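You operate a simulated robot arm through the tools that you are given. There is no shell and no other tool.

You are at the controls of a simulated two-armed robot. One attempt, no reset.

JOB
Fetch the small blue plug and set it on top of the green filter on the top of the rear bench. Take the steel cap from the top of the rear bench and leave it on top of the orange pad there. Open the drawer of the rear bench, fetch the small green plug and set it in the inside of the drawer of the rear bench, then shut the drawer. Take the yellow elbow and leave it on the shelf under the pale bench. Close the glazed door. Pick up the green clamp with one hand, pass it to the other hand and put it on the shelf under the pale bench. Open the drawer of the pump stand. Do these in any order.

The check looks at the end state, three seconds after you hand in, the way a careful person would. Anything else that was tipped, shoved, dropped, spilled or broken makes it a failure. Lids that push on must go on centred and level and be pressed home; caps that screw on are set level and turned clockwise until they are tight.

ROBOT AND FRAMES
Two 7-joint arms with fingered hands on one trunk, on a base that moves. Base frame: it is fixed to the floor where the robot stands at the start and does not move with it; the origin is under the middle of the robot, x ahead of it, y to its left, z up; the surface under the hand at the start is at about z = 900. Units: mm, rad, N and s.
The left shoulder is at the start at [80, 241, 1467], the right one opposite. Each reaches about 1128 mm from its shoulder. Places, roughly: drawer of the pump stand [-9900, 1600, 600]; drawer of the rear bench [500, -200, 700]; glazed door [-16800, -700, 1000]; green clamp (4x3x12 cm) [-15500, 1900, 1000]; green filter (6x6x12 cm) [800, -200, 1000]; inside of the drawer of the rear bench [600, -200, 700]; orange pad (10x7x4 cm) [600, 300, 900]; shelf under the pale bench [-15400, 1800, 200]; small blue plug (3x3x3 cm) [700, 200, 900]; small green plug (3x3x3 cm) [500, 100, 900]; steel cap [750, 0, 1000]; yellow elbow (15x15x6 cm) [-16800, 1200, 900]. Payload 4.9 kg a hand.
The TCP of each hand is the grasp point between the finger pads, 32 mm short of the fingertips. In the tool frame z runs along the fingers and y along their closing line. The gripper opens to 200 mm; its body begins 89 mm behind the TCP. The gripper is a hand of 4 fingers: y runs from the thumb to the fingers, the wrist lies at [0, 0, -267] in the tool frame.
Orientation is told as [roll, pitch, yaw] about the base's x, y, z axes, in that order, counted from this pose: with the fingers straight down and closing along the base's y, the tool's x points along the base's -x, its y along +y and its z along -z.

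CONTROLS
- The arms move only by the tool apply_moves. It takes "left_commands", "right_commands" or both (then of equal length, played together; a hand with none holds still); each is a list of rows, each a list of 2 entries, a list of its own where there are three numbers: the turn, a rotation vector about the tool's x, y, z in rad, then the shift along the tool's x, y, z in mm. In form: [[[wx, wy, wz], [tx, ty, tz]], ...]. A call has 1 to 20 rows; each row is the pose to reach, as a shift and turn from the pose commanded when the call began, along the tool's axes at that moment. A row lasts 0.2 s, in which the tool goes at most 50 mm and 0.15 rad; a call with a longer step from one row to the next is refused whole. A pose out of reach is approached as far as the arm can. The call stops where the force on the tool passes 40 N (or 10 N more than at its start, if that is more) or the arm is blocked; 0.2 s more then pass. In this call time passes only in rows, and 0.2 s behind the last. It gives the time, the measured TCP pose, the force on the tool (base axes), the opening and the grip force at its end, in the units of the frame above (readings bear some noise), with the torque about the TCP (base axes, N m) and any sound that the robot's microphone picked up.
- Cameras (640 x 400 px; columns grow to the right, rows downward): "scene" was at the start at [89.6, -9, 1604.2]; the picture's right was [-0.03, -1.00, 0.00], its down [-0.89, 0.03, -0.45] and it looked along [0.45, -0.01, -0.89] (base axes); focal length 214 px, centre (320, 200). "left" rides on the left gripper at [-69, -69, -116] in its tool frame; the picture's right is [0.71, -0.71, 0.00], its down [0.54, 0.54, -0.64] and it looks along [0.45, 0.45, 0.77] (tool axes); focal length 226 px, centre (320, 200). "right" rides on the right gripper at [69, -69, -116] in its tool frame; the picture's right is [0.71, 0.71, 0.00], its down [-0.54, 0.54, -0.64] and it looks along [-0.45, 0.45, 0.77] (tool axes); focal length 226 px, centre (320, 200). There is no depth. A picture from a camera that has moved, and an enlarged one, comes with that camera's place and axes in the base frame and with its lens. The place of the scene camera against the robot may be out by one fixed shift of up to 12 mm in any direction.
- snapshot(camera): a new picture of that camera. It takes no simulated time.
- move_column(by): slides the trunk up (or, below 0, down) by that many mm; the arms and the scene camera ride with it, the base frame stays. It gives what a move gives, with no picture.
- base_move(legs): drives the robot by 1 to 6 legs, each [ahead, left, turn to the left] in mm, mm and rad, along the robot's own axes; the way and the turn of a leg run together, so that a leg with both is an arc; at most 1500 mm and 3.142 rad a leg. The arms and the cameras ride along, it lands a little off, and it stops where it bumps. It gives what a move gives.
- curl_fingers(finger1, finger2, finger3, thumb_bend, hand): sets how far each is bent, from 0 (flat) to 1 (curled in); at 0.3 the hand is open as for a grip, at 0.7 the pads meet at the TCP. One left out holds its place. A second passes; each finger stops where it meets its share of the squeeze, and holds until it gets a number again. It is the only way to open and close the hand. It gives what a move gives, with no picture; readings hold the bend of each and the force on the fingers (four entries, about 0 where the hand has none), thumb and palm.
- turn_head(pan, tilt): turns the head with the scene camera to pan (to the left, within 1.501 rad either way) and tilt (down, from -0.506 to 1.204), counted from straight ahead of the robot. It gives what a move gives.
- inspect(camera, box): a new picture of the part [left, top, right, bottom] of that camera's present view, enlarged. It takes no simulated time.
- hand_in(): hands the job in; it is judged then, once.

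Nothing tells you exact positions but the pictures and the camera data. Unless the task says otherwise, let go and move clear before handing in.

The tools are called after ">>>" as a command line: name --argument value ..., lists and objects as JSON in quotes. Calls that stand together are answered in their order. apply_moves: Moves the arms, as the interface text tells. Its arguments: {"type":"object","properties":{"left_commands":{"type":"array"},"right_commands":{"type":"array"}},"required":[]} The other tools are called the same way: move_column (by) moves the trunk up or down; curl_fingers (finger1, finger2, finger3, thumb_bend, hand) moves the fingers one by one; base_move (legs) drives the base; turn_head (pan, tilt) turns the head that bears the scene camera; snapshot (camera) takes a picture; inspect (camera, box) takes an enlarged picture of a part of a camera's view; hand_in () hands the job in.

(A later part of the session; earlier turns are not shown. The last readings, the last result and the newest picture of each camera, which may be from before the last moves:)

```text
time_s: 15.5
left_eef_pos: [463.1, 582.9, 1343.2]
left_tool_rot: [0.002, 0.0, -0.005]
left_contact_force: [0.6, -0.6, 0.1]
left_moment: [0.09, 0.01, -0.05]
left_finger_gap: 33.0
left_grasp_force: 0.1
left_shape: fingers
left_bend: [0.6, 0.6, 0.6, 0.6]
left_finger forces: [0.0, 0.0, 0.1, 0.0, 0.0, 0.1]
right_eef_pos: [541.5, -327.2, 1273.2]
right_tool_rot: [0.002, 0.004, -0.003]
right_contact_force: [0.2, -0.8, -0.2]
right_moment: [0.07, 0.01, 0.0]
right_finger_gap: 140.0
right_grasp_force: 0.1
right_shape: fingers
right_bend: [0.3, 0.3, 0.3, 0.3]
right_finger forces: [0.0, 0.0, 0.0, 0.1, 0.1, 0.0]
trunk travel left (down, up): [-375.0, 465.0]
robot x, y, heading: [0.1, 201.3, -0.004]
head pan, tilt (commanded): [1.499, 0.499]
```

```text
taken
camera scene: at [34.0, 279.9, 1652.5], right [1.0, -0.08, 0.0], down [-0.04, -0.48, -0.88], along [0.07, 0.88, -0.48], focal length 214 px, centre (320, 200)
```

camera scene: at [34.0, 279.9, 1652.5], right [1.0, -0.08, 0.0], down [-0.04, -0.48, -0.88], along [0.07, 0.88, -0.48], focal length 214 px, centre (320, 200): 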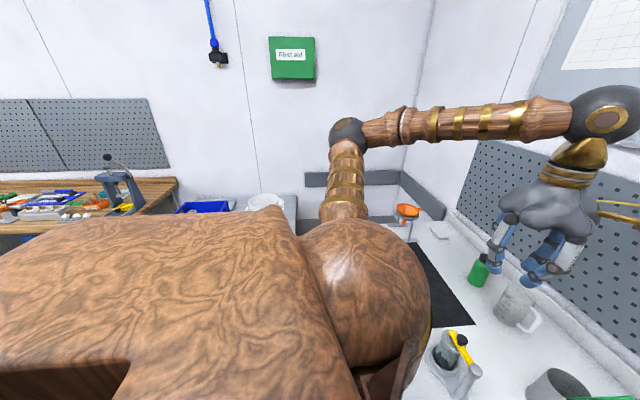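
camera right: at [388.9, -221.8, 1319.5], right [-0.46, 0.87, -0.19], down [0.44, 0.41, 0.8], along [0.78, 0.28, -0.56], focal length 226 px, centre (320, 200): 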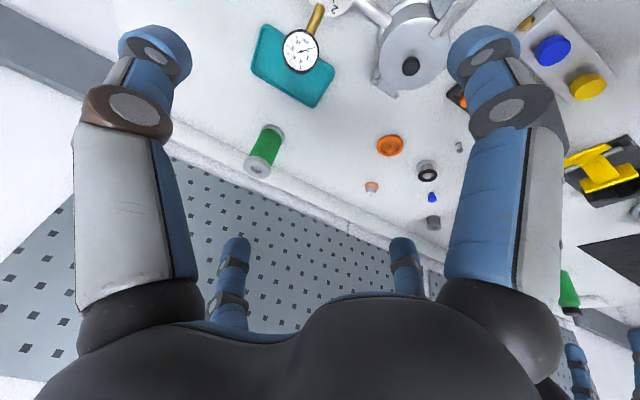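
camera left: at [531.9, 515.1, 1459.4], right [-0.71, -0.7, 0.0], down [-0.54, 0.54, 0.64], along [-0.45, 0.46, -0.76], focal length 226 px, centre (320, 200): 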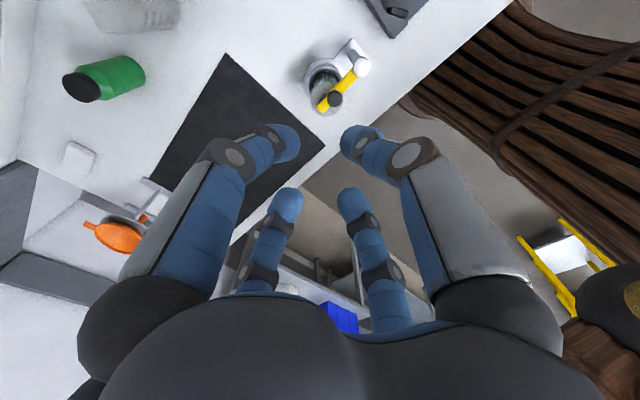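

>>> base_move --legs '[[0, 200, 0]]'

>>> turn_head --pan -0.4 --tilt 0.95

>>> snapshot --camera "scene"

>>> snapshot --camera "right"

```text
time_s: 17.1
left_eef_pos: [465.1, 779.0, 1342.1]
left_tool_rot: [0.003, 0.0, -0.008]
left_contact_force: [0.2, -0.5, -0.4]
left_moment: [0.0, 0.02, -0.01]
left_finger_gap: 32.6
left_grasp_force: 0.0
left_shape: fingers
left_bend: [0.6, 0.6, 0.6, 0.6]
left_finger forces: [0.0, 0.0, 0.1, 0.0, 0.0, 0.0]
right_eef_pos: [541.4, -132.3, 1273.8]
right_tool_rot: [-0.001, 0.003, -0.007]
right_contact_force: [0.3, -0.3, -0.2]
right_moment: [0.06, -0.05, -0.01]
right_finger_gap: 140.0
right_grasp_force: 0.0
right_shape: fingers
right_bend: [0.3, 0.3, 0.3, 0.3]
right_finger forces: [0.0, 0.0, 0.0, 0.0, 0.1, 0.1]
trunk travel left (down, up): [-375.0, 465.0]
robot x, y, heading: [-0.1, 397.1, -0.01]
head pan, tilt (commanded): [1.499, 0.499]
```

```text
time_s: 19.0
left_eef_pos: [463.5, 780.9, 1342.3]
left_tool_rot: [-0.001, 0.0, -0.008]
left_contact_force: [0.1, -0.5, 0.0]
left_moment: [-0.05, -0.03, 0.05]
left_finger_gap: 33.1
left_grasp_force: 0.1
left_shape: fingers
left_bend: [0.6, 0.6, 0.6, 0.6]
left_finger forces: [0.1, 0.1, 0.1, 0.0, 0.0, 0.1]
right_eef_pos: [540.8, -131.4, 1274.2]
right_tool_rot: [-0.001, 0.003, -0.007]
right_contact_force: [0.7, -0.9, 0.2]
right_moment: [0.03, 0.01, 0.0]
right_finger_gap: 140.2
right_grasp_force: 0.1
right_shape: fingers
right_bend: [0.3, 0.3, 0.3, 0.3]
right_finger forces: [0.0, 0.1, 0.1, 0.0, 0.0, 0.1]
trunk travel left (down, up): [-375.0, 465.0]
robot x, y, heading: [2.8, 391.4, -0.008]
head pan, tilt (commanded): [-0.4, 0.949]
```

```text
taken
camera scene: at [94.9, 359.6, 1614.8], right [-0.39, -0.92, 0.0], down [-0.75, 0.32, -0.58], along [0.53, -0.23, -0.81], focal length 214 px, centre (320, 200)
```

scene: 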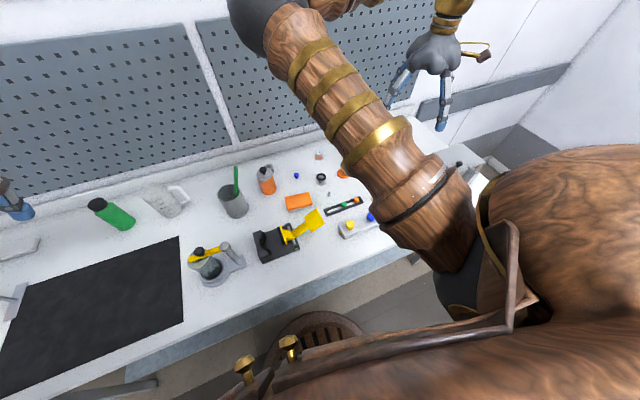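

```text
taken
camera right: at [472.7, -199.5, 1390.7], right [-0.7, 0.71, 0.0], down [0.55, 0.54, 0.64], along [0.46, 0.45, -0.77], focal length 226 px, centre (320, 200)
```

right: 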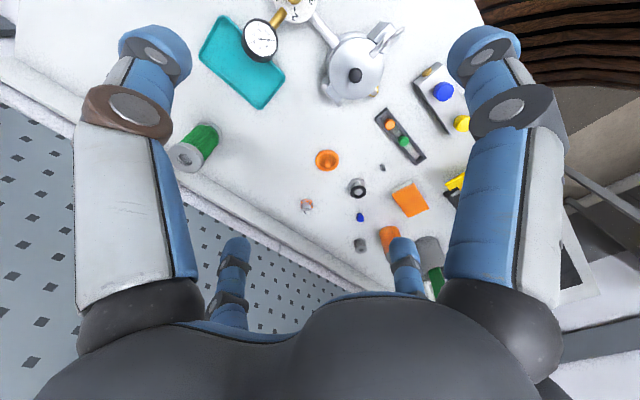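

The right hand now sits over the middle of the bench with a clear camera view. I will measure the blue plug, the cap and the filter from here with zooms.

>>> inspect --camera "right" --box '[340, 200, 380, 225]'

>>> inspect --camera "right" --box '[290, 190, 330, 215]'

>>> inspect --camera "right" --box '[160, 115, 240, 180]'

>>> inspect --camera "right" --box '[370, 100, 440, 220]'

```text
16.00 times, centred on (360, 212) of right
camera zoom: at [472.7, -199.5, 1390.7], right [-0.7, 0.71, 0.0], down [0.55, 0.54, 0.64], along [0.46, 0.45, -0.77], focal length 3617 px, centre (-320, 0)
```

zoom: 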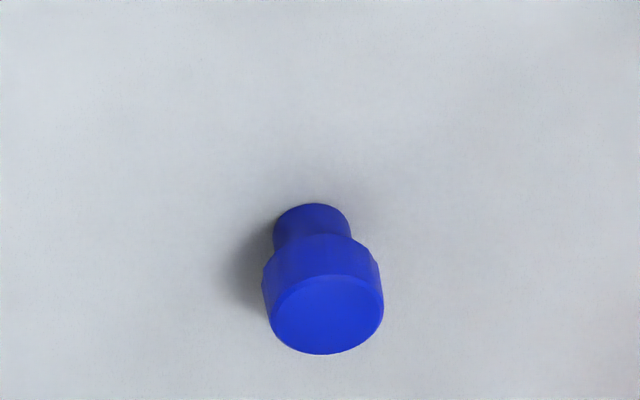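

```text
16.00 times, centred on (310, 202) of right
camera zoom: at [472.7, -199.5, 1390.7], right [-0.7, 0.71, 0.0], down [0.55, 0.54, 0.64], along [0.46, 0.45, -0.77], focal length 3617 px, centre (480, 160)
```

zoom: 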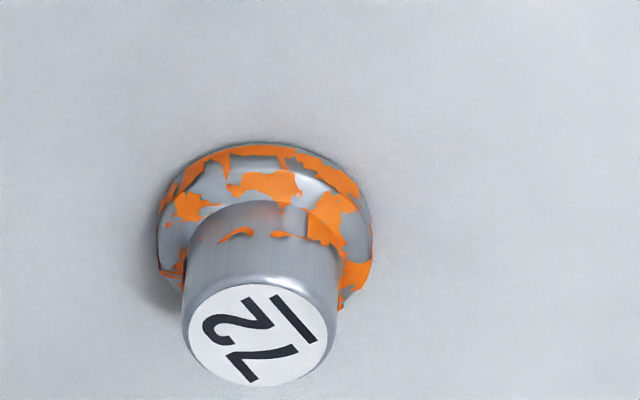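

```text
6.15 times, centred on (200, 148) of right
camera zoom: at [472.7, -199.5, 1390.7], right [-0.7, 0.71, 0.0], down [0.55, 0.54, 0.64], along [0.46, 0.45, -0.77], focal length 1391 px, centre (1058, 523)
```

zoom: 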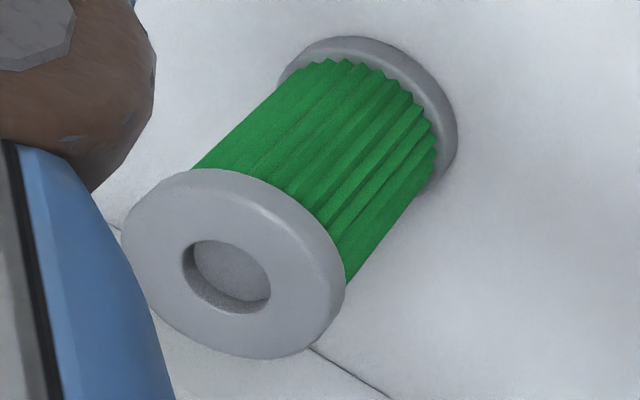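

```text
3.33 times, centred on (405, 160) of right
camera zoom: at [472.7, -199.5, 1390.7], right [-0.7, 0.71, 0.0], down [0.55, 0.54, 0.64], along [0.46, 0.45, -0.77], focal length 754 px, centre (37, 333)
```

zoom: 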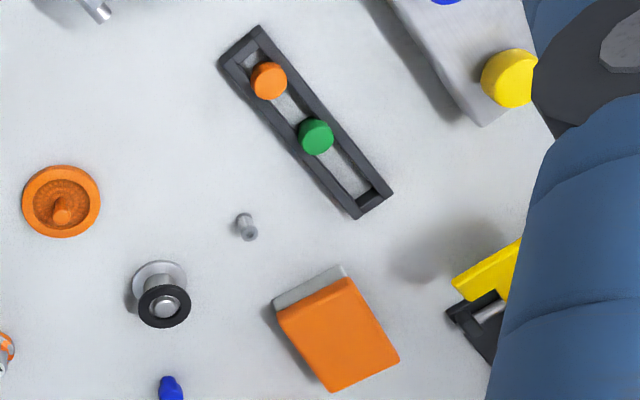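

The blue plug stands on its narrow stem at about (721, 210), roughly 21 mm across. I will preset the right fingers and move over it, staying high to re-measure.

>>> curl_fingers --hand "right" --finger1 0.56 --finger2 0.56 --finger3 0.56 --thumb_bend 0.56

>>> apply_moves --right_commands '[[[0, 0, 0], [-18, 34, 22]], [[0, 0, 0], [-36, 68, 44]], [[0, 0, 0], [-54, 102, 66]], [[0, 0, 0], [-72, 136, 88]], [[0, 0, 0], [-90, 170, 110]], [[0, 0, 0], [-108, 204, 132]], [[0, 0, 0], [-126, 238, 154]], [[0, 0, 0], [-144, 272, 176]], [[0, 0, 0], [-162, 306, 198]], [[0, 0, 0], [-178, 342, 224]]]'

>>> snapshot --camera "right"

```text
time_s: 20.0
left_eef_pos: [465.3, 781.2, 1340.8]
left_tool_rot: [-0.001, 0.0, -0.007]
left_contact_force: [0.3, -0.2, -0.3]
left_moment: [-0.01, 0.0, 0.0]
left_finger_gap: 33.0
left_grasp_force: 0.1
left_shape: fingers
left_bend: [0.6, 0.6, 0.6, 0.6]
left_finger forces: [0.0, 0.1, 0.0, 0.1, 0.1, 0.0]
right_eef_pos: [540.3, -130.3, 1273.9]
right_tool_rot: [-0.002, 0.003, -0.007]
right_contact_force: [0.1, 0.3, -0.6]
right_moment: [0.01, 0.01, 0.01]
right_finger_gap: 47.7
right_grasp_force: 0.1
right_shape: fingers
right_bend: [0.56, 0.56, 0.56, 0.56]
right_finger forces: [0.0, 0.0, 0.0, 0.0, 0.0, 0.1]
trunk travel left (down, up): [-375.0, 465.0]
robot x, y, heading: [3.8, 397.3, -0.008]
head pan, tilt (commanded): [-0.4, 0.949]
```

```text
time_s: 22.2
left_eef_pos: [465.6, 783.2, 1342.2]
left_tool_rot: [0.0, 0.001, -0.008]
left_contact_force: [1.3, -0.4, -0.6]
left_moment: [-0.02, 0.01, 0.0]
left_finger_gap: 32.9
left_grasp_force: 0.1
left_shape: fingers
left_bend: [0.6, 0.6, 0.6, 0.6]
left_finger forces: [0.0, 0.0, 0.1, 0.1, 0.0, 0.0]
right_eef_pos: [722.7, 210.2, 1050.9]
right_tool_rot: [0.0, 0.005, -0.007]
right_contact_force: [0.8, 0.2, 0.6]
right_moment: [-0.01, -0.01, 0.01]
right_finger_gap: 47.8
right_grasp_force: 0.2
right_shape: fingers
right_bend: [0.56, 0.56, 0.56, 0.56]
right_finger forces: [0.0, 0.0, 0.1, 0.0, 0.0, 0.0]
trunk travel left (down, up): [-375.0, 465.0]
robot x, y, heading: [-0.6, 396.8, -0.008]
head pan, tilt (commanded): [-0.4, 0.949]
```

```text
taken
camera right: at [654.2, 142.1, 1166.6], right [-0.7, 0.71, 0.0], down [0.55, 0.54, 0.64], along [0.45, 0.45, -0.77], focal length 226 px, centre (320, 200)
```

right: 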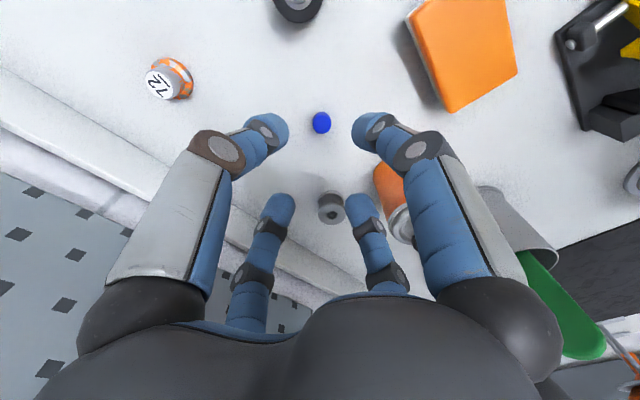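

>>> inspect --camera "right" --box '[290, 100, 354, 140]'

```text
10.00 times, centred on (322, 120) of right
camera zoom: at [654.2, 142.1, 1166.6], right [-0.7, 0.71, 0.0], down [0.55, 0.54, 0.64], along [0.45, 0.45, -0.77], focal length 2261 px, centre (300, 1000)
```

zoom: 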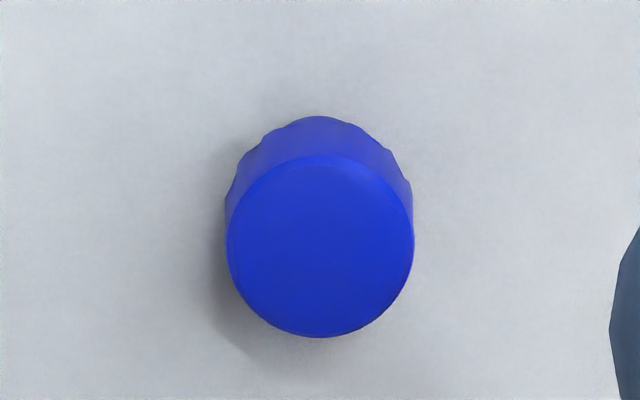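

Two views agree that the plug's top is at about z = 925 and its centre at (720, 211). I will lower the hand over it to TCP z ≈ 941.

>>> apply_moves --right_commands '[[[0, 0, 0], [1, 0, 35]], [[0, 0, 0], [2, 0.5, 70]], [[0, 0, 0], [2.5, 0.5, 95]], [[0, 0, 0], [2.5, 0.5, 110]]]'

>>> snapshot --camera "right"

```text
time_s: 23.2
left_eef_pos: [463.2, 781.8, 1342.9]
left_tool_rot: [0.0, -0.002, -0.008]
left_contact_force: [0.4, 0.1, -0.2]
left_moment: [-0.01, -0.02, -0.02]
left_finger_gap: 32.9
left_grasp_force: 0.0
left_shape: fingers
left_bend: [0.6, 0.6, 0.6, 0.6]
left_finger forces: [0.0, 0.1, 0.0, 0.0, 0.0, 0.1]
right_eef_pos: [717.3, 211.1, 942.6]
right_tool_rot: [-0.001, 0.001, -0.006]
right_contact_force: [0.4, -0.5, 13.1]
right_moment: [0.34, -0.05, -0.01]
right_finger_gap: 47.5
right_grasp_force: 6.8
right_shape: fingers
right_bend: [0.56, 0.56, 0.56, 0.56]
right_finger forces: [3.2, 6.3, 3.6, 0.0, 0.1, 0.1]
trunk travel left (down, up): [-375.0, 465.0]
robot x, y, heading: [1.9, 397.1, -0.007]
head pan, tilt (commanded): [-0.4, 0.949]
```

```text
taken
camera right: at [648.0, 142.8, 1058.6], right [-0.7, 0.71, 0.0], down [0.55, 0.54, 0.64], along [0.46, 0.45, -0.77], focal length 226 px, centre (320, 200)
```

right: 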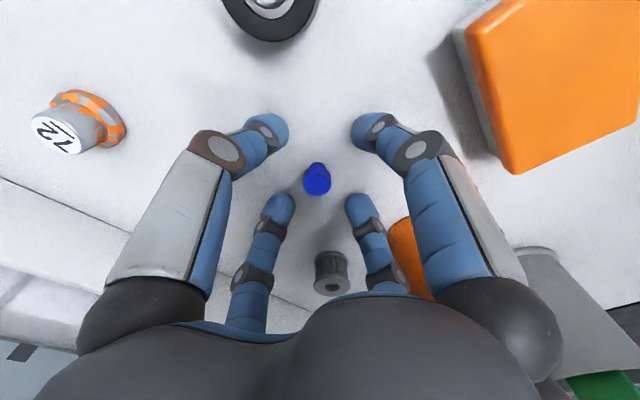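

The fingertips just touched the bench with the TCP at about z = 942, so I will lift a few millimetres and close on the plug.

>>> apply_moves --right_commands '[[[0, 0, 0], [0, 0, -4]]]'

>>> curl_fingers --hand "right" --finger1 0.7 --finger2 0.7 --finger3 0.7 --thumb_bend 0.7

>>> snapshot --camera "right"

```text
time_s: 23.6
left_eef_pos: [464.9, 781.3, 1341.4]
left_tool_rot: [-0.001, 0.0, -0.007]
left_contact_force: [1.2, 0.1, 0.4]
left_moment: [0.03, 0.0, 0.0]
left_finger_gap: 32.8
left_grasp_force: 0.0
left_shape: fingers
left_bend: [0.6, 0.6, 0.6, 0.6]
left_finger forces: [0.0, 0.0, 0.1, 0.1, 0.0, 0.0]
right_eef_pos: [717.0, 210.3, 941.6]
right_tool_rot: [-0.002, 0.006, -0.008]
right_contact_force: [0.0, 0.5, 2.0]
right_moment: [0.0, -0.05, 0.04]
right_finger_gap: 47.7
right_grasp_force: 0.8
right_shape: fingers
right_bend: [0.56, 0.56, 0.56, 0.56]
right_finger forces: [0.0, 0.3, 1.0, 0.0, 0.0, 0.0]
trunk travel left (down, up): [-375.0, 465.0]
robot x, y, heading: [3.4, 400.8, -0.007]
head pan, tilt (commanded): [-0.4, 0.949]
```

```text
time_s: 24.6
left_eef_pos: [465.8, 780.9, 1341.9]
left_tool_rot: [0.002, 0.001, -0.01]
left_contact_force: [0.6, 0.2, -0.9]
left_moment: [-0.04, 0.0, 0.01]
left_finger_gap: 32.7
left_grasp_force: 0.0
left_shape: fingers
left_bend: [0.6, 0.6, 0.6, 0.6]
left_finger forces: [0.0, 0.0, 0.0, 0.0, 0.0, 0.1]
right_eef_pos: [717.2, 211.6, 943.8]
right_tool_rot: [-0.002, 0.003, -0.006]
right_contact_force: [-0.3, 0.0, 0.4]
right_moment: [0.0, 0.01, -0.03]
right_finger_gap: 9.9
right_grasp_force: 10.0
right_shape: fingers
right_bend: [0.67, 0.67, 0.67, 0.68]
right_finger forces: [4.4, 5.0, 4.2, 0.1, 6.0, 0.1]
trunk travel left (down, up): [-375.0, 465.0]
robot x, y, heading: [1.2, 399.1, -0.003]
head pan, tilt (commanded): [-0.4, 0.949]
```

```text
taken
camera right: at [648.9, 142.2, 1059.9], right [-0.7, 0.71, 0.0], down [0.55, 0.54, 0.64], along [0.45, 0.45, -0.77], focal length 226 px, centre (320, 200)
```

right: 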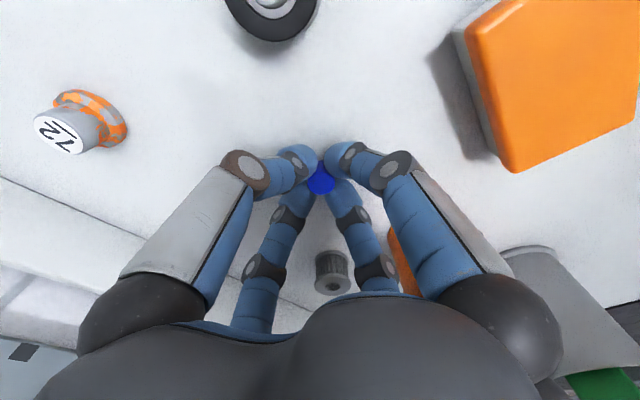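

All four fingers report contact on the plug. I will lift it a little and check that it comes along.

>>> apply_moves --right_commands '[[[0, 0, 0], [0, 0, -15]], [[0, 0, 0], [0, 0, -35]], [[0, 0, 0], [0, 0, -60]]]'

>>> snapshot --camera "right"

>>> inspect --camera "right" --box '[270, 130, 370, 230]'

```text
time_s: 25.4
left_eef_pos: [464.7, 781.4, 1342.5]
left_tool_rot: [-0.001, -0.001, -0.008]
left_contact_force: [0.1, 0.6, -0.5]
left_moment: [0.01, -0.02, 0.01]
left_finger_gap: 33.1
left_grasp_force: 0.1
left_shape: fingers
left_bend: [0.6, 0.6, 0.6, 0.6]
left_finger forces: [0.0, 0.0, 0.0, 0.0, 0.0, 0.1]
right_eef_pos: [717.2, 210.8, 1003.4]
right_tool_rot: [-0.002, 0.003, -0.006]
right_contact_force: [0.1, 0.4, -1.0]
right_moment: [-0.02, 0.01, -0.01]
right_finger_gap: 9.8
right_grasp_force: 9.4
right_shape: fingers
right_bend: [0.67, 0.67, 0.67, 0.68]
right_finger forces: [4.4, 5.0, 4.4, 0.0, 5.9, 0.0]
trunk travel left (down, up): [-375.0, 465.0]
robot x, y, heading: [1.8, 396.7, -0.005]
head pan, tilt (commanded): [-0.4, 0.949]
```

```text
taken
camera right: at [649.2, 141.3, 1120.0], right [-0.7, 0.71, 0.0], down [0.55, 0.54, 0.64], along [0.45, 0.45, -0.77], focal length 226 px, centre (320, 200)
```

right: 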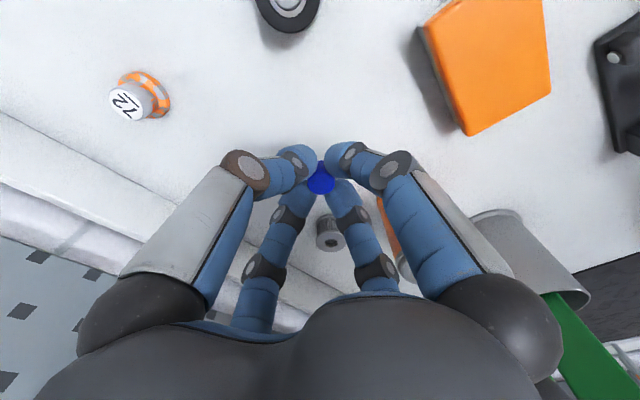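

```text
4.00 times, centred on (320, 180) of right
camera zoom: at [649.2, 141.3, 1120.0], right [-0.7, 0.71, 0.0], down [0.55, 0.54, 0.64], along [0.45, 0.45, -0.77], focal length 904 px, centre (320, 280)
```

zoom: 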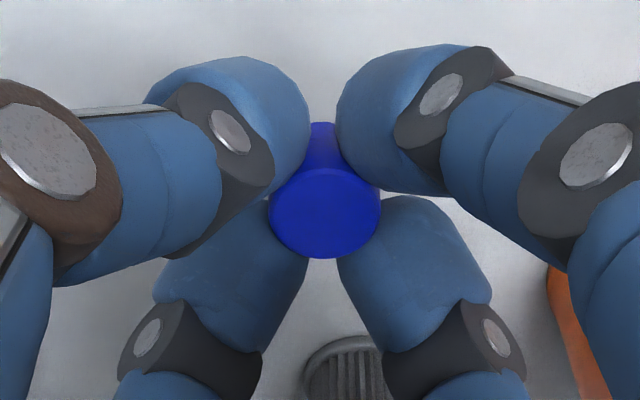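

The plug is lifted and sits centred in the fingers. I will carry it at about z = 1150 to above the filter near (800, -230) and look again there.

>>> apply_moves --right_commands '[[[0, 0, 0], [0, 0, -48]], [[0, 0, 0], [0, 0, -96]], [[0, 0, 0], [0, -10, -140]], [[0, 0, 0], [-8, -55, -150]], [[0, 0, 0], [-17, -100, -150]], [[0, 0, 0], [-26, -145, -150]], [[0, 0, 0], [-35, -190, -150]], [[0, 0, 0], [-44, -235, -150]], [[0, 0, 0], [-53, -280, -150]], [[0, 0, 0], [-62, -325, -150]], [[0, 0, 0], [-71, -370, -150]], [[0, 0, 0], [-80, -410, -150]], [[0, 0, 0], [-85, -440, -150]]]'

>>> snapshot --camera "right"

>>> snapshot --camera "scene"

```text
time_s: 28.2
left_eef_pos: [464.8, 779.4, 1343.4]
left_tool_rot: [0.0, 0.0, -0.01]
left_contact_force: [-0.3, -0.8, 0.2]
left_moment: [0.01, 0.0, 0.0]
left_finger_gap: 33.1
left_grasp_force: 0.1
left_shape: fingers
left_bend: [0.6, 0.6, 0.6, 0.6]
left_finger forces: [0.1, 0.0, 0.0, 0.1, 0.1, 0.1]
right_eef_pos: [800.6, -229.8, 1152.2]
right_tool_rot: [0.001, 0.004, -0.007]
right_contact_force: [0.7, -0.6, -0.6]
right_moment: [0.01, 0.04, 0.0]
right_finger_gap: 9.5
right_grasp_force: 9.9
right_shape: fingers
right_bend: [0.67, 0.67, 0.67, 0.68]
right_finger forces: [4.3, 5.1, 4.2, 0.0, 5.8, 0.0]
trunk travel left (down, up): [-375.0, 465.0]
robot x, y, heading: [-1.0, 396.1, -0.008]
head pan, tilt (commanded): [-0.4, 0.949]
```

```text
taken
camera right: at [731.9, -299.2, 1268.5], right [-0.7, 0.71, 0.0], down [0.55, 0.54, 0.64], along [0.45, 0.45, -0.77], focal length 226 px, centre (320, 200)
```

right: 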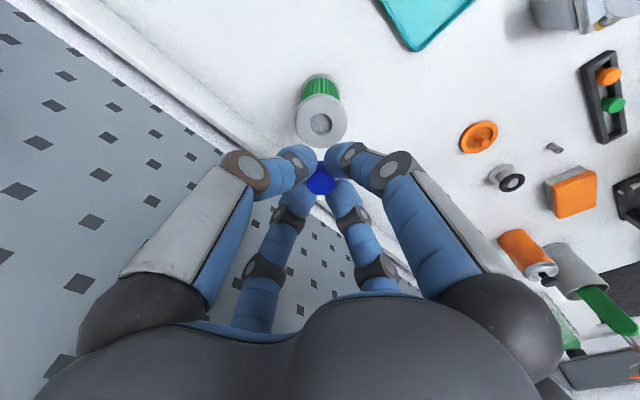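

```text
taken
camera scene: at [94.8, 357.4, 1614.7], right [-0.4, -0.92, 0.0], down [-0.75, 0.32, -0.58], along [0.53, -0.23, -0.81], focal length 214 px, centre (320, 200)
```

scene: 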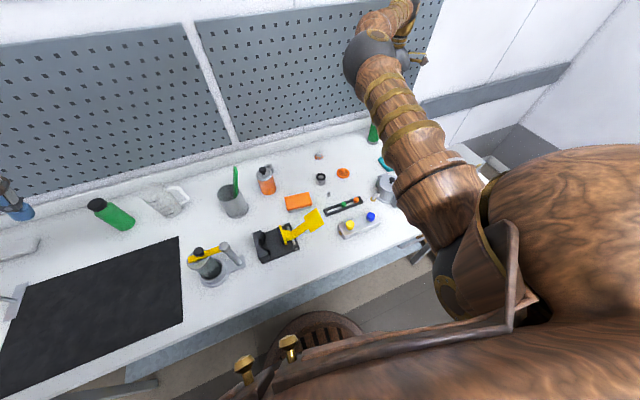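

>>> inspect --camera "right" --box '[288, 80, 360, 152]'

```text
5.56 times, centred on (324, 116) of right
camera zoom: at [731.9, -299.2, 1268.5], right [-0.7, 0.71, 0.0], down [0.55, 0.54, 0.64], along [0.45, 0.45, -0.77], focal length 1256 px, centre (298, 667)
```

zoom: 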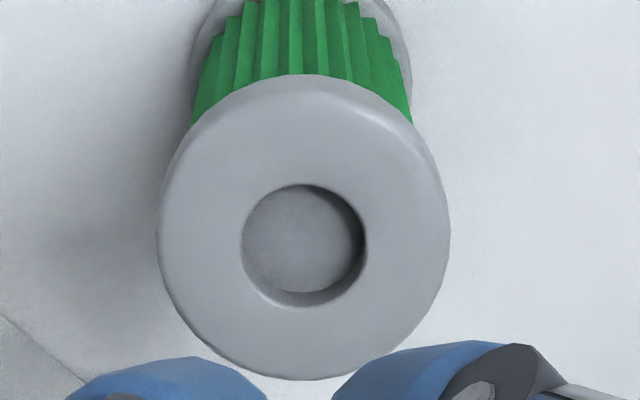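

The filter's top centre is at about (800.5, -229) at z ≈ 1018, with a shallow recess, and the hand is already aligned with it. I will lower to just above and then ease down to contact.

>>> apply_moves --right_commands '[[[0, 0, 0], [0, 0.5, 40]], [[0, 0, 0], [0, 0.5, 70]], [[0, 0, 0], [0, 0.5, 84]]]'

>>> snapshot --camera "right"

>>> inspect --camera "right" --box '[270, 130, 370, 230]'

```text
time_s: 29.0
left_eef_pos: [465.2, 781.4, 1342.1]
left_tool_rot: [0.001, 0.0, -0.008]
left_contact_force: [0.2, 0.3, 0.3]
left_moment: [0.0, 0.03, 0.04]
left_finger_gap: 32.8
left_grasp_force: 0.0
left_shape: fingers
left_bend: [0.6, 0.6, 0.6, 0.6]
left_finger forces: [0.0, 0.0, 0.1, 0.0, 0.0, 0.0]
right_eef_pos: [800.4, -228.4, 1069.6]
right_tool_rot: [-0.003, 0.003, -0.009]
right_contact_force: [0.1, -0.1, 0.0]
right_moment: [0.02, 0.02, 0.03]
right_finger_gap: 9.6
right_grasp_force: 9.6
right_shape: fingers
right_bend: [0.67, 0.67, 0.67, 0.68]
right_finger forces: [4.2, 5.1, 4.2, 0.1, 5.7, 0.0]
trunk travel left (down, up): [-375.0, 465.0]
robot x, y, heading: [3.0, 397.6, -0.005]
head pan, tilt (commanded): [-0.4, 0.949]
```

```text
taken
camera right: at [731.8, -298.3, 1186.3], right [-0.7, 0.71, 0.0], down [0.55, 0.54, 0.64], along [0.46, 0.45, -0.77], focal length 226 px, centre (320, 200)
```

right: 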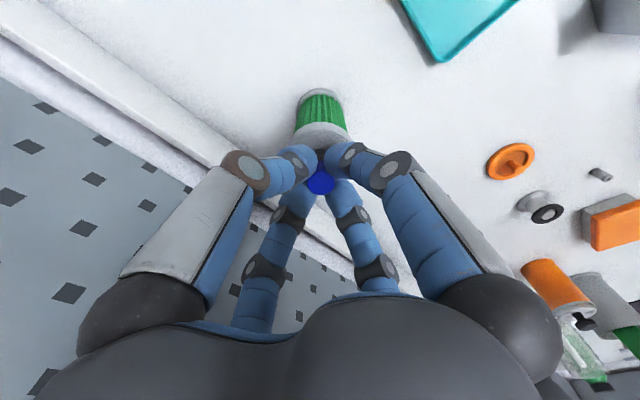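

```text
4.00 times, centred on (320, 180) of right
camera zoom: at [731.8, -298.3, 1186.3], right [-0.7, 0.71, 0.0], down [0.55, 0.54, 0.64], along [0.46, 0.45, -0.77], focal length 904 px, centre (320, 280)
```

zoom: 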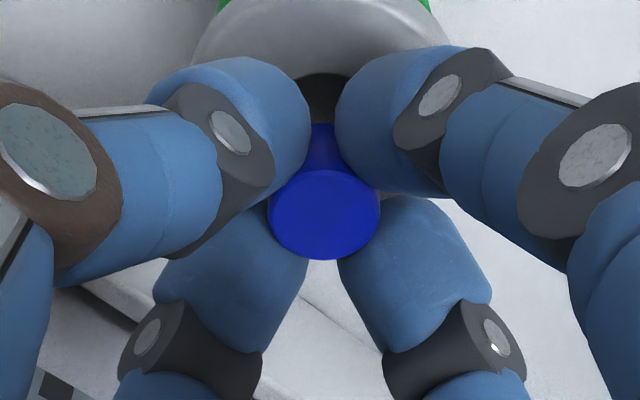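

>>> apply_moves --right_commands '[[[0, 0, 0], [0, -0.7, 2]], [[0, 0, 0], [0, -0.7, 4]], [[0, 0, 0], [0, -0.7, 6]]]'

```text
time_s: 29.8
left_eef_pos: [464.8, 781.2, 1342.8]
left_tool_rot: [-0.001, -0.001, -0.009]
left_contact_force: [0.5, 0.6, 1.0]
left_moment: [0.0, -0.01, 0.02]
left_finger_gap: 33.1
left_grasp_force: 0.1
left_shape: fingers
left_bend: [0.6, 0.6, 0.6, 0.6]
left_finger forces: [0.0, 0.0, 0.0, 0.0, 0.0, 0.0]
right_eef_pos: [801.4, -230.2, 1063.2]
right_tool_rot: [0.0, 0.004, -0.008]
right_contact_force: [-0.2, -0.2, 0.1]
right_moment: [0.01, -0.03, -0.03]
right_finger_gap: 9.6
right_grasp_force: 9.6
right_shape: fingers
right_bend: [0.67, 0.67, 0.67, 0.68]
right_finger forces: [4.3, 5.1, 4.3, 0.0, 5.8, 0.0]
trunk travel left (down, up): [-375.0, 465.0]
robot x, y, heading: [0.3, 398.0, -0.009]
head pan, tilt (commanded): [-0.4, 0.949]
```

>>> apply_moves --right_commands '[[[0, 0, 0], [0, 0, 1.5]], [[0, 0, 0], [0, 0, 3]]]'

>>> inspect --camera "right" --box '[270, 130, 370, 230]'

```text
time_s: 30.4
left_eef_pos: [463.8, 780.6, 1342.7]
left_tool_rot: [0.001, -0.001, -0.008]
left_contact_force: [-0.3, -0.7, -0.4]
left_moment: [0.02, 0.02, -0.01]
left_finger_gap: 33.1
left_grasp_force: 0.2
left_shape: fingers
left_bend: [0.6, 0.6, 0.6, 0.6]
left_finger forces: [0.1, 0.1, 0.0, 0.1, 0.0, 0.1]
right_eef_pos: [799.3, -230.4, 1062.1]
right_tool_rot: [-0.003, 0.003, -0.008]
right_contact_force: [-0.2, -0.9, 4.7]
right_moment: [-0.01, 0.01, 0.01]
right_finger_gap: 9.7
right_grasp_force: 10.8
right_shape: fingers
right_bend: [0.67, 0.67, 0.67, 0.68]
right_finger forces: [4.5, 5.6, 4.8, 0.0, 6.6, 0.0]
trunk travel left (down, up): [-375.0, 465.0]
robot x, y, heading: [2.8, 396.0, -0.009]
head pan, tilt (commanded): [-0.4, 0.949]
```

```text
4.00 times, centred on (320, 180) of right
camera zoom: at [731.1, -299.1, 1178.1], right [-0.7, 0.71, 0.0], down [0.55, 0.54, 0.64], along [0.46, 0.45, -0.77], focal length 904 px, centre (320, 280)
```

zoom: 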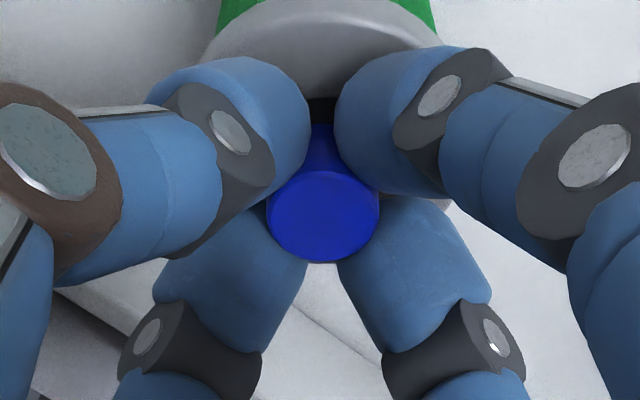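

Contact at about 5 N with the plug over the recess. I will ease off one millimetre and open the fingers slightly.

>>> apply_moves --right_commands '[[[0, 0, 0], [0, 0, -1]]]'

>>> curl_fingers --hand "right" --finger1 0.61 --finger2 0.61 --finger3 0.61 --thumb_bend 0.61

>>> inspect --camera "right" --box '[270, 110, 370, 230]'

```text
time_s: 30.8
left_eef_pos: [465.4, 780.8, 1342.0]
left_tool_rot: [-0.001, 0.001, -0.007]
left_contact_force: [0.2, -0.2, 0.1]
left_moment: [0.02, 0.03, 0.02]
left_finger_gap: 32.7
left_grasp_force: 0.1
left_shape: fingers
left_bend: [0.6, 0.6, 0.6, 0.6]
left_finger forces: [0.1, 0.0, 0.0, 0.0, 0.1, 0.1]
right_eef_pos: [799.7, -230.0, 1062.1]
right_tool_rot: [-0.002, 0.004, -0.006]
right_contact_force: [0.4, -0.5, 2.0]
right_moment: [0.01, 0.01, -0.02]
right_finger_gap: 9.6
right_grasp_force: 10.7
right_shape: fingers
right_bend: [0.67, 0.67, 0.67, 0.68]
right_finger forces: [4.5, 5.6, 4.7, 0.1, 6.3, 0.0]
trunk travel left (down, up): [-375.0, 465.0]
robot x, y, heading: [-0.4, 398.3, -0.007]
head pan, tilt (commanded): [-0.4, 0.949]
```

```text
time_s: 31.8
left_eef_pos: [466.1, 781.1, 1341.6]
left_tool_rot: [0.0, 0.0, -0.009]
left_contact_force: [0.5, 0.2, -0.6]
left_moment: [0.02, 0.03, 0.01]
left_finger_gap: 32.8
left_grasp_force: 0.0
left_shape: fingers
left_bend: [0.6, 0.6, 0.6, 0.6]
left_finger forces: [0.0, 0.0, 0.1, 0.0, 0.0, 0.1]
right_eef_pos: [800.6, -229.9, 1062.8]
right_tool_rot: [-0.002, 0.004, -0.007]
right_contact_force: [0.9, -0.7, -0.4]
right_moment: [-0.02, 0.03, 0.03]
right_finger_gap: 29.1
right_grasp_force: 0.1
right_shape: fingers
right_bend: [0.61, 0.61, 0.61, 0.61]
right_finger forces: [0.0, 0.0, 0.1, 0.0, 0.1, 0.1]
trunk travel left (down, up): [-375.0, 465.0]
robot x, y, heading: [-1.7, 398.4, -0.004]
head pan, tilt (commanded): [-0.4, 0.949]
```

```text
3.33 times, centred on (320, 170) of right
camera zoom: at [731.1, -299.5, 1178.2], right [-0.7, 0.71, 0.0], down [0.55, 0.54, 0.64], along [0.45, 0.45, -0.77], focal length 754 px, centre (320, 300)
```

zoom: 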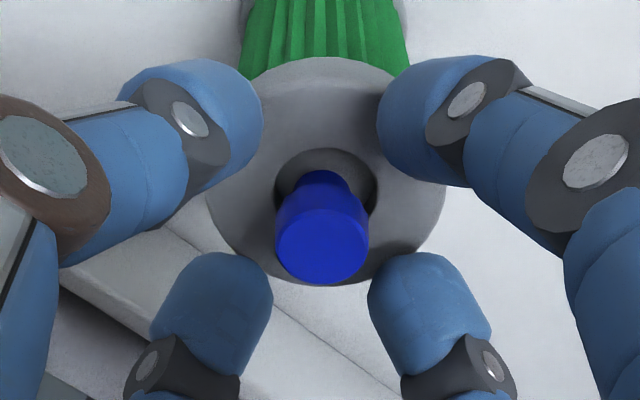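

The plug stands upright in the recess of the filter. I will lift clear and verify.

>>> apply_moves --right_commands '[[[0, 0, 0], [0, 0, -20]], [[0, 0, 0], [0, 0, -50]], [[0, 0, 0], [0, 0, -90]], [[0, 0, 0], [0, 0, -120]]]'

>>> inspect --camera "right" --box '[260, 60, 380, 180]'

```text
time_s: 32.8
left_eef_pos: [464.3, 783.1, 1342.4]
left_tool_rot: [0.0, 0.0, -0.008]
left_contact_force: [-0.6, -0.9, 0.3]
left_moment: [0.03, -0.01, 0.04]
left_finger_gap: 33.0
left_grasp_force: 0.0
left_shape: fingers
left_bend: [0.6, 0.6, 0.6, 0.6]
left_finger forces: [0.0, 0.0, 0.0, 0.0, 0.0, 0.1]
right_eef_pos: [799.7, -229.1, 1183.5]
right_tool_rot: [-0.002, 0.004, -0.005]
right_contact_force: [0.5, 0.7, 0.2]
right_moment: [0.02, 0.01, 0.04]
right_finger_gap: 29.4
right_grasp_force: 0.1
right_shape: fingers
right_bend: [0.61, 0.61, 0.61, 0.61]
right_finger forces: [0.0, 0.0, 0.1, 0.0, 0.0, 0.1]
trunk travel left (down, up): [-375.0, 465.0]
robot x, y, heading: [2.5, 392.9, -0.009]
head pan, tilt (commanded): [-0.4, 0.949]
```

```text
3.33 times, centred on (320, 120) of right
camera zoom: at [731.4, -298.3, 1300.3], right [-0.7, 0.71, 0.0], down [0.55, 0.54, 0.64], along [0.45, 0.45, -0.77], focal length 754 px, centre (320, 467)
```

zoom: 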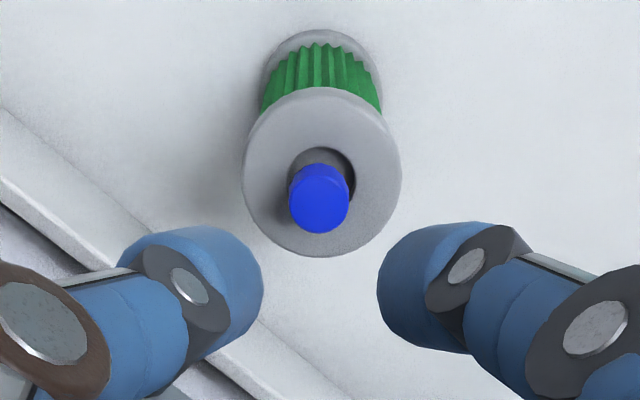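

The blue plug is done. Next the steel cap marked 72, estimated at about (797, 70) with its top near z = 934; I will move over it and look.

>>> curl_fingers --hand "right" --finger1 0.54 --finger2 0.54 --finger3 0.54 --thumb_bend 0.54

>>> apply_moves --right_commands '[[[0, 0, 0], [0, 45, 0]], [[0, 0, 0], [1, 90, 0]], [[0, 0, 0], [2, 135, 10]], [[0, 0, 0], [3, 180, 30]], [[0, 0, 0], [3, 220, 55]], [[0, 0, 0], [3, 255, 85]], [[0, 0, 0], [3, 285, 110]], [[0, 0, 0], [3, 299, 123]]]'

>>> snapshot --camera "right"

>>> inspect --camera "right" --box '[270, 90, 370, 160]'

```text
time_s: 33.8
left_eef_pos: [464.9, 780.2, 1343.2]
left_tool_rot: [0.0, 0.001, -0.009]
left_contact_force: [-0.1, -0.2, 0.0]
left_moment: [-0.01, -0.01, 0.01]
left_finger_gap: 33.0
left_grasp_force: 0.1
left_shape: fingers
left_bend: [0.6, 0.6, 0.6, 0.6]
left_finger forces: [0.1, 0.0, 0.1, 0.0, 0.1, 0.0]
right_eef_pos: [800.3, -229.4, 1182.8]
right_tool_rot: [-0.001, 0.004, -0.008]
right_contact_force: [0.1, 0.1, -0.1]
right_moment: [0.02, 0.01, 0.03]
right_finger_gap: 54.3
right_grasp_force: 0.0
right_shape: fingers
right_bend: [0.54, 0.54, 0.54, 0.54]
right_finger forces: [0.0, 0.0, 0.0, 0.1, 0.1, 0.0]
trunk travel left (down, up): [-375.0, 465.0]
robot x, y, heading: [-3.3, 398.8, -0.008]
head pan, tilt (commanded): [-0.4, 0.949]
```

```text
time_s: 35.6
left_eef_pos: [465.3, 782.3, 1341.4]
left_tool_rot: [0.001, -0.001, -0.008]
left_contact_force: [0.6, -0.3, -0.4]
left_moment: [0.02, 0.01, -0.01]
left_finger_gap: 32.7
left_grasp_force: 0.1
left_shape: fingers
left_bend: [0.6, 0.6, 0.6, 0.6]
left_finger forces: [0.1, 0.1, 0.0, 0.0, 0.0, 0.0]
right_eef_pos: [797.1, 69.7, 1057.7]
right_tool_rot: [-0.002, 0.004, -0.009]
right_contact_force: [-0.1, -0.3, 0.0]
right_moment: [-0.01, -0.01, -0.03]
right_finger_gap: 54.2
right_grasp_force: 0.1
right_shape: fingers
right_bend: [0.54, 0.54, 0.54, 0.54]
right_finger forces: [0.0, 0.0, 0.0, 0.1, 0.1, 0.0]
trunk travel left (down, up): [-375.0, 465.0]
robot x, y, heading: [3.0, 397.7, -0.009]
head pan, tilt (commanded): [-0.4, 0.949]
```

```text
taken
camera right: at [728.9, 0.2, 1173.6], right [-0.7, 0.71, 0.0], down [0.55, 0.54, 0.64], along [0.46, 0.45, -0.77], focal length 226 px, centre (320, 200)
```

right: 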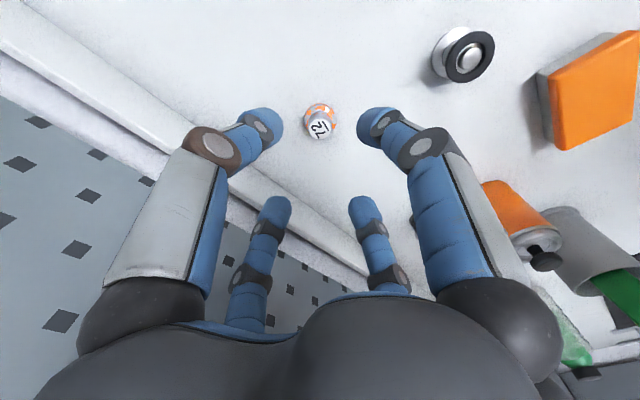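

```text
5.71 times, centred on (320, 125) of right
camera zoom: at [728.9, 0.2, 1173.6], right [-0.7, 0.71, 0.0], down [0.55, 0.54, 0.64], along [0.46, 0.45, -0.77], focal length 1292 px, centre (320, 629)
```

zoom: 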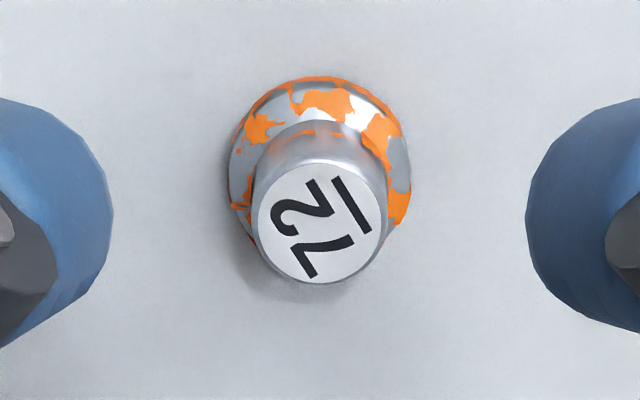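

The cap's centre is at (798, 69.5), with the top near z = 934 and a brim below. I will lower to TCP z ≈ 956, so the tips come just above the brim, and close.

>>> apply_moves --right_commands '[[[0, 0, 0], [-1, 0, 40]], [[0, 0, 0], [-1, 0, 75]], [[0, 0, 0], [-1, 0, 95]], [[0, 0, 0], [-1, 0, 102]]]'

>>> snapshot --camera "right"

```text
time_s: 36.6
left_eef_pos: [465.4, 781.6, 1343.2]
left_tool_rot: [0.0, 0.001, -0.01]
left_contact_force: [0.0, 0.0, -0.4]
left_moment: [0.02, 0.01, -0.01]
left_finger_gap: 33.0
left_grasp_force: 0.2
left_shape: fingers
left_bend: [0.6, 0.6, 0.6, 0.6]
left_finger forces: [0.1, 0.0, 0.1, 0.0, 0.0, 0.1]
right_eef_pos: [800.5, 69.8, 955.3]
right_tool_rot: [-0.002, 0.003, -0.006]
right_contact_force: [-0.2, -0.4, -0.1]
right_moment: [0.01, -0.01, -0.01]
right_finger_gap: 54.3
right_grasp_force: 0.0
right_shape: fingers
right_bend: [0.54, 0.54, 0.54, 0.54]
right_finger forces: [0.1, 0.0, 0.0, 0.1, 0.0, 0.0]
trunk travel left (down, up): [-375.0, 465.0]
robot x, y, heading: [1.6, 394.9, -0.002]
head pan, tilt (commanded): [-0.4, 0.949]
```

```text
taken
camera right: at [732.0, 0.6, 1071.1], right [-0.7, 0.71, 0.0], down [0.55, 0.54, 0.64], along [0.45, 0.45, -0.77], focal length 226 px, centre (320, 200)
```

right: 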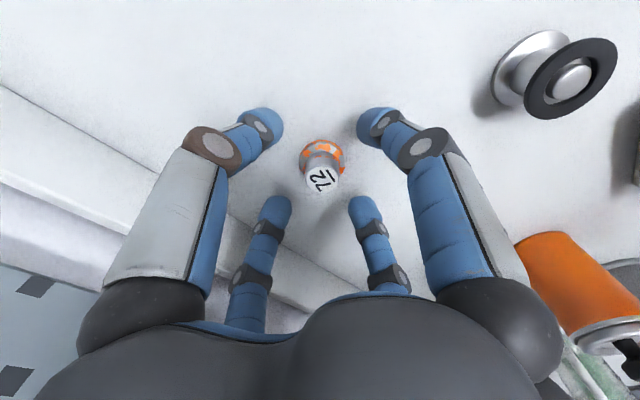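

>>> curl_fingers --hand "right" --finger1 0.7 --finger2 0.7 --finger3 0.7 --thumb_bend 0.7

>>> inspect --camera "right" --box '[260, 120, 380, 230]'

```text
time_s: 37.6
left_eef_pos: [465.2, 780.1, 1341.6]
left_tool_rot: [0.0, 0.0, -0.007]
left_contact_force: [-0.3, -0.8, -0.4]
left_moment: [0.01, -0.02, 0.01]
left_finger_gap: 32.9
left_grasp_force: 0.0
left_shape: fingers
left_bend: [0.6, 0.6, 0.6, 0.6]
left_finger forces: [0.0, 0.0, 0.0, 0.0, 0.0, 0.0]
right_eef_pos: [800.8, 69.8, 954.1]
right_tool_rot: [-0.001, 0.004, -0.007]
right_contact_force: [-0.4, 0.4, 0.6]
right_moment: [0.02, 0.01, -0.01]
right_finger_gap: 13.2
right_grasp_force: 12.5
right_shape: fingers
right_bend: [0.66, 0.66, 0.66, 0.67]
right_finger forces: [5.7, 6.4, 5.6, 0.1, 7.3, 0.0]
trunk travel left (down, up): [-375.0, 465.0]
robot x, y, heading: [1.8, 393.5, -0.003]
head pan, tilt (commanded): [-0.4, 0.949]
```

```text
3.64 times, centred on (320, 175) of right
camera zoom: at [731.9, 0.3, 1071.4], right [-0.7, 0.71, 0.0], down [0.55, 0.54, 0.64], along [0.45, 0.45, -0.77], focal length 822 px, centre (320, 291)
```

zoom: 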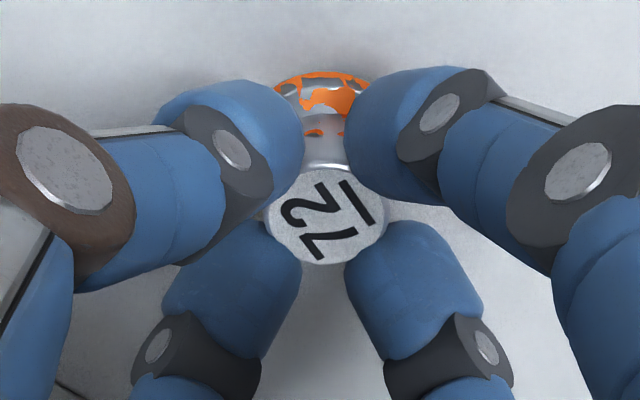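

Gripped firmly on the barrel of the cap. I will lift it and carry it over to the orange pad, near (577, 240).

>>> apply_moves --right_commands '[[[0, 0, 0], [0, 0, -20]], [[0, 0, 0], [0, 0, -60]], [[0, 0, 0], [0, 0, -105]], [[0, 0, 0], [20, 15, -140]], [[0, 0, 0], [58, 43, -145]], [[0, 0, 0], [96, 71, -145]], [[0, 0, 0], [134, 99, -145]], [[0, 0, 0], [172, 127, -145]], [[0, 0, 0], [205, 155, -145]], [[0, 0, 0], [224, 170, -145]]]'

>>> snapshot --camera "right"

```text
time_s: 39.8
left_eef_pos: [464.9, 781.2, 1343.7]
left_tool_rot: [-0.001, -0.001, -0.008]
left_contact_force: [-1.2, -0.1, 0.5]
left_moment: [0.05, 0.0, -0.03]
left_finger_gap: 32.8
left_grasp_force: 0.1
left_shape: fingers
left_bend: [0.6, 0.6, 0.6, 0.6]
left_finger forces: [0.1, 0.1, 0.1, 0.1, 0.0, 0.1]
right_eef_pos: [577.6, 241.9, 1102.5]
right_tool_rot: [-0.002, 0.003, -0.006]
right_contact_force: [-1.0, -0.5, -0.4]
right_moment: [0.02, -0.01, -0.01]
right_finger_gap: 12.9
right_grasp_force: 12.5
right_shape: fingers
right_bend: [0.66, 0.66, 0.66, 0.67]
right_finger forces: [5.5, 6.5, 5.5, 0.0, 7.3, 0.1]
trunk travel left (down, up): [-375.0, 465.0]
robot x, y, heading: [2.8, 395.1, -0.004]
head pan, tilt (commanded): [-0.4, 0.949]
```

```text
taken
camera right: at [508.7, 172.5, 1218.6], right [-0.7, 0.71, 0.0], down [0.55, 0.54, 0.64], along [0.46, 0.45, -0.77], focal length 226 px, centre (320, 200)
```

right: 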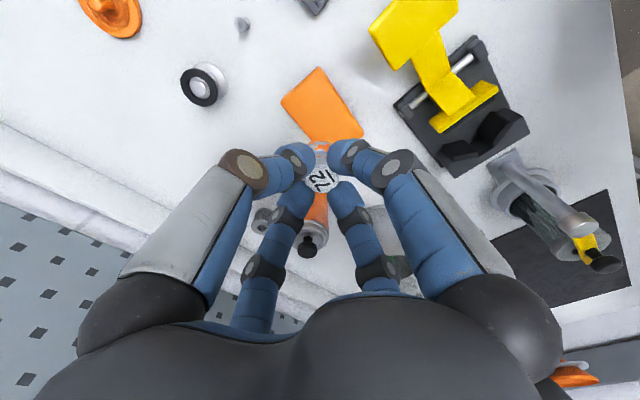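

>>> inspect --camera "right" --box '[260, 60, 380, 160]'

```text
4.00 times, centred on (320, 110) of right
camera zoom: at [508.7, 172.5, 1218.6], right [-0.7, 0.71, 0.0], down [0.55, 0.54, 0.64], along [0.46, 0.45, -0.77], focal length 904 px, centre (320, 560)
```

zoom: 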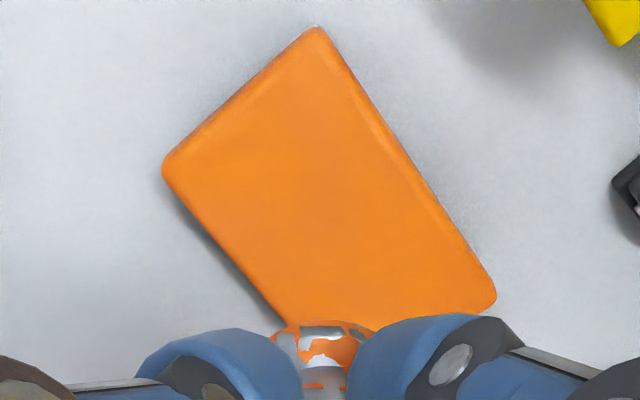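

The pad's top centre is at about (581, 248) with the top near z = 930. I will shift over the centre and lower, then ease down.

>>> apply_moves --right_commands '[[[0, 0, 0], [-3, 6, 30]], [[0, 0, 0], [-3, 6, 65]], [[0, 0, 0], [-3, 6, 95]], [[0, 0, 0], [-3, 6, 108]]]'

>>> snapshot --camera "right"

>>> inspect --camera "right" --box '[250, 60, 390, 240]'

```text
time_s: 40.8
left_eef_pos: [465.2, 781.3, 1342.4]
left_tool_rot: [-0.001, 0.001, -0.01]
left_contact_force: [0.1, 0.0, 0.2]
left_moment: [0.0, 0.03, 0.0]
left_finger_gap: 32.8
left_grasp_force: 0.0
left_shape: fingers
left_bend: [0.6, 0.6, 0.6, 0.6]
left_finger forces: [0.0, 0.1, 0.1, 0.0, 0.0, 0.0]
right_eef_pos: [582.4, 245.9, 991.4]
right_tool_rot: [-0.002, 0.002, -0.007]
right_contact_force: [1.1, -0.5, -0.7]
right_moment: [0.0, 0.01, 0.01]
right_finger_gap: 12.9
right_grasp_force: 13.2
right_shape: fingers
right_bend: [0.66, 0.66, 0.66, 0.67]
right_finger forces: [5.6, 6.5, 5.5, 0.0, 7.3, 0.0]
trunk travel left (down, up): [-375.0, 465.0]
robot x, y, heading: [4.8, 394.5, -0.009]
head pan, tilt (commanded): [-0.4, 0.949]
```

```text
taken
camera right: at [513.1, 176.2, 1108.3], right [-0.7, 0.71, 0.0], down [0.55, 0.54, 0.64], along [0.45, 0.45, -0.77], focal length 226 px, centre (320, 200)
```

right: 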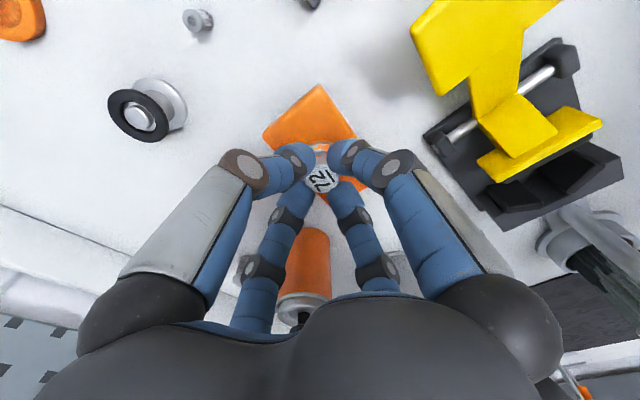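

```text
2.22 times, centred on (320, 150) of right
camera zoom: at [513.1, 176.2, 1108.3], right [-0.7, 0.71, 0.0], down [0.55, 0.54, 0.64], along [0.45, 0.45, -0.77], focal length 502 px, centre (320, 311)
```

zoom: 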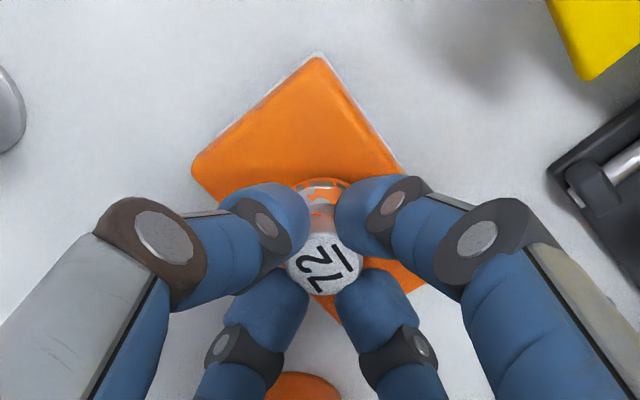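

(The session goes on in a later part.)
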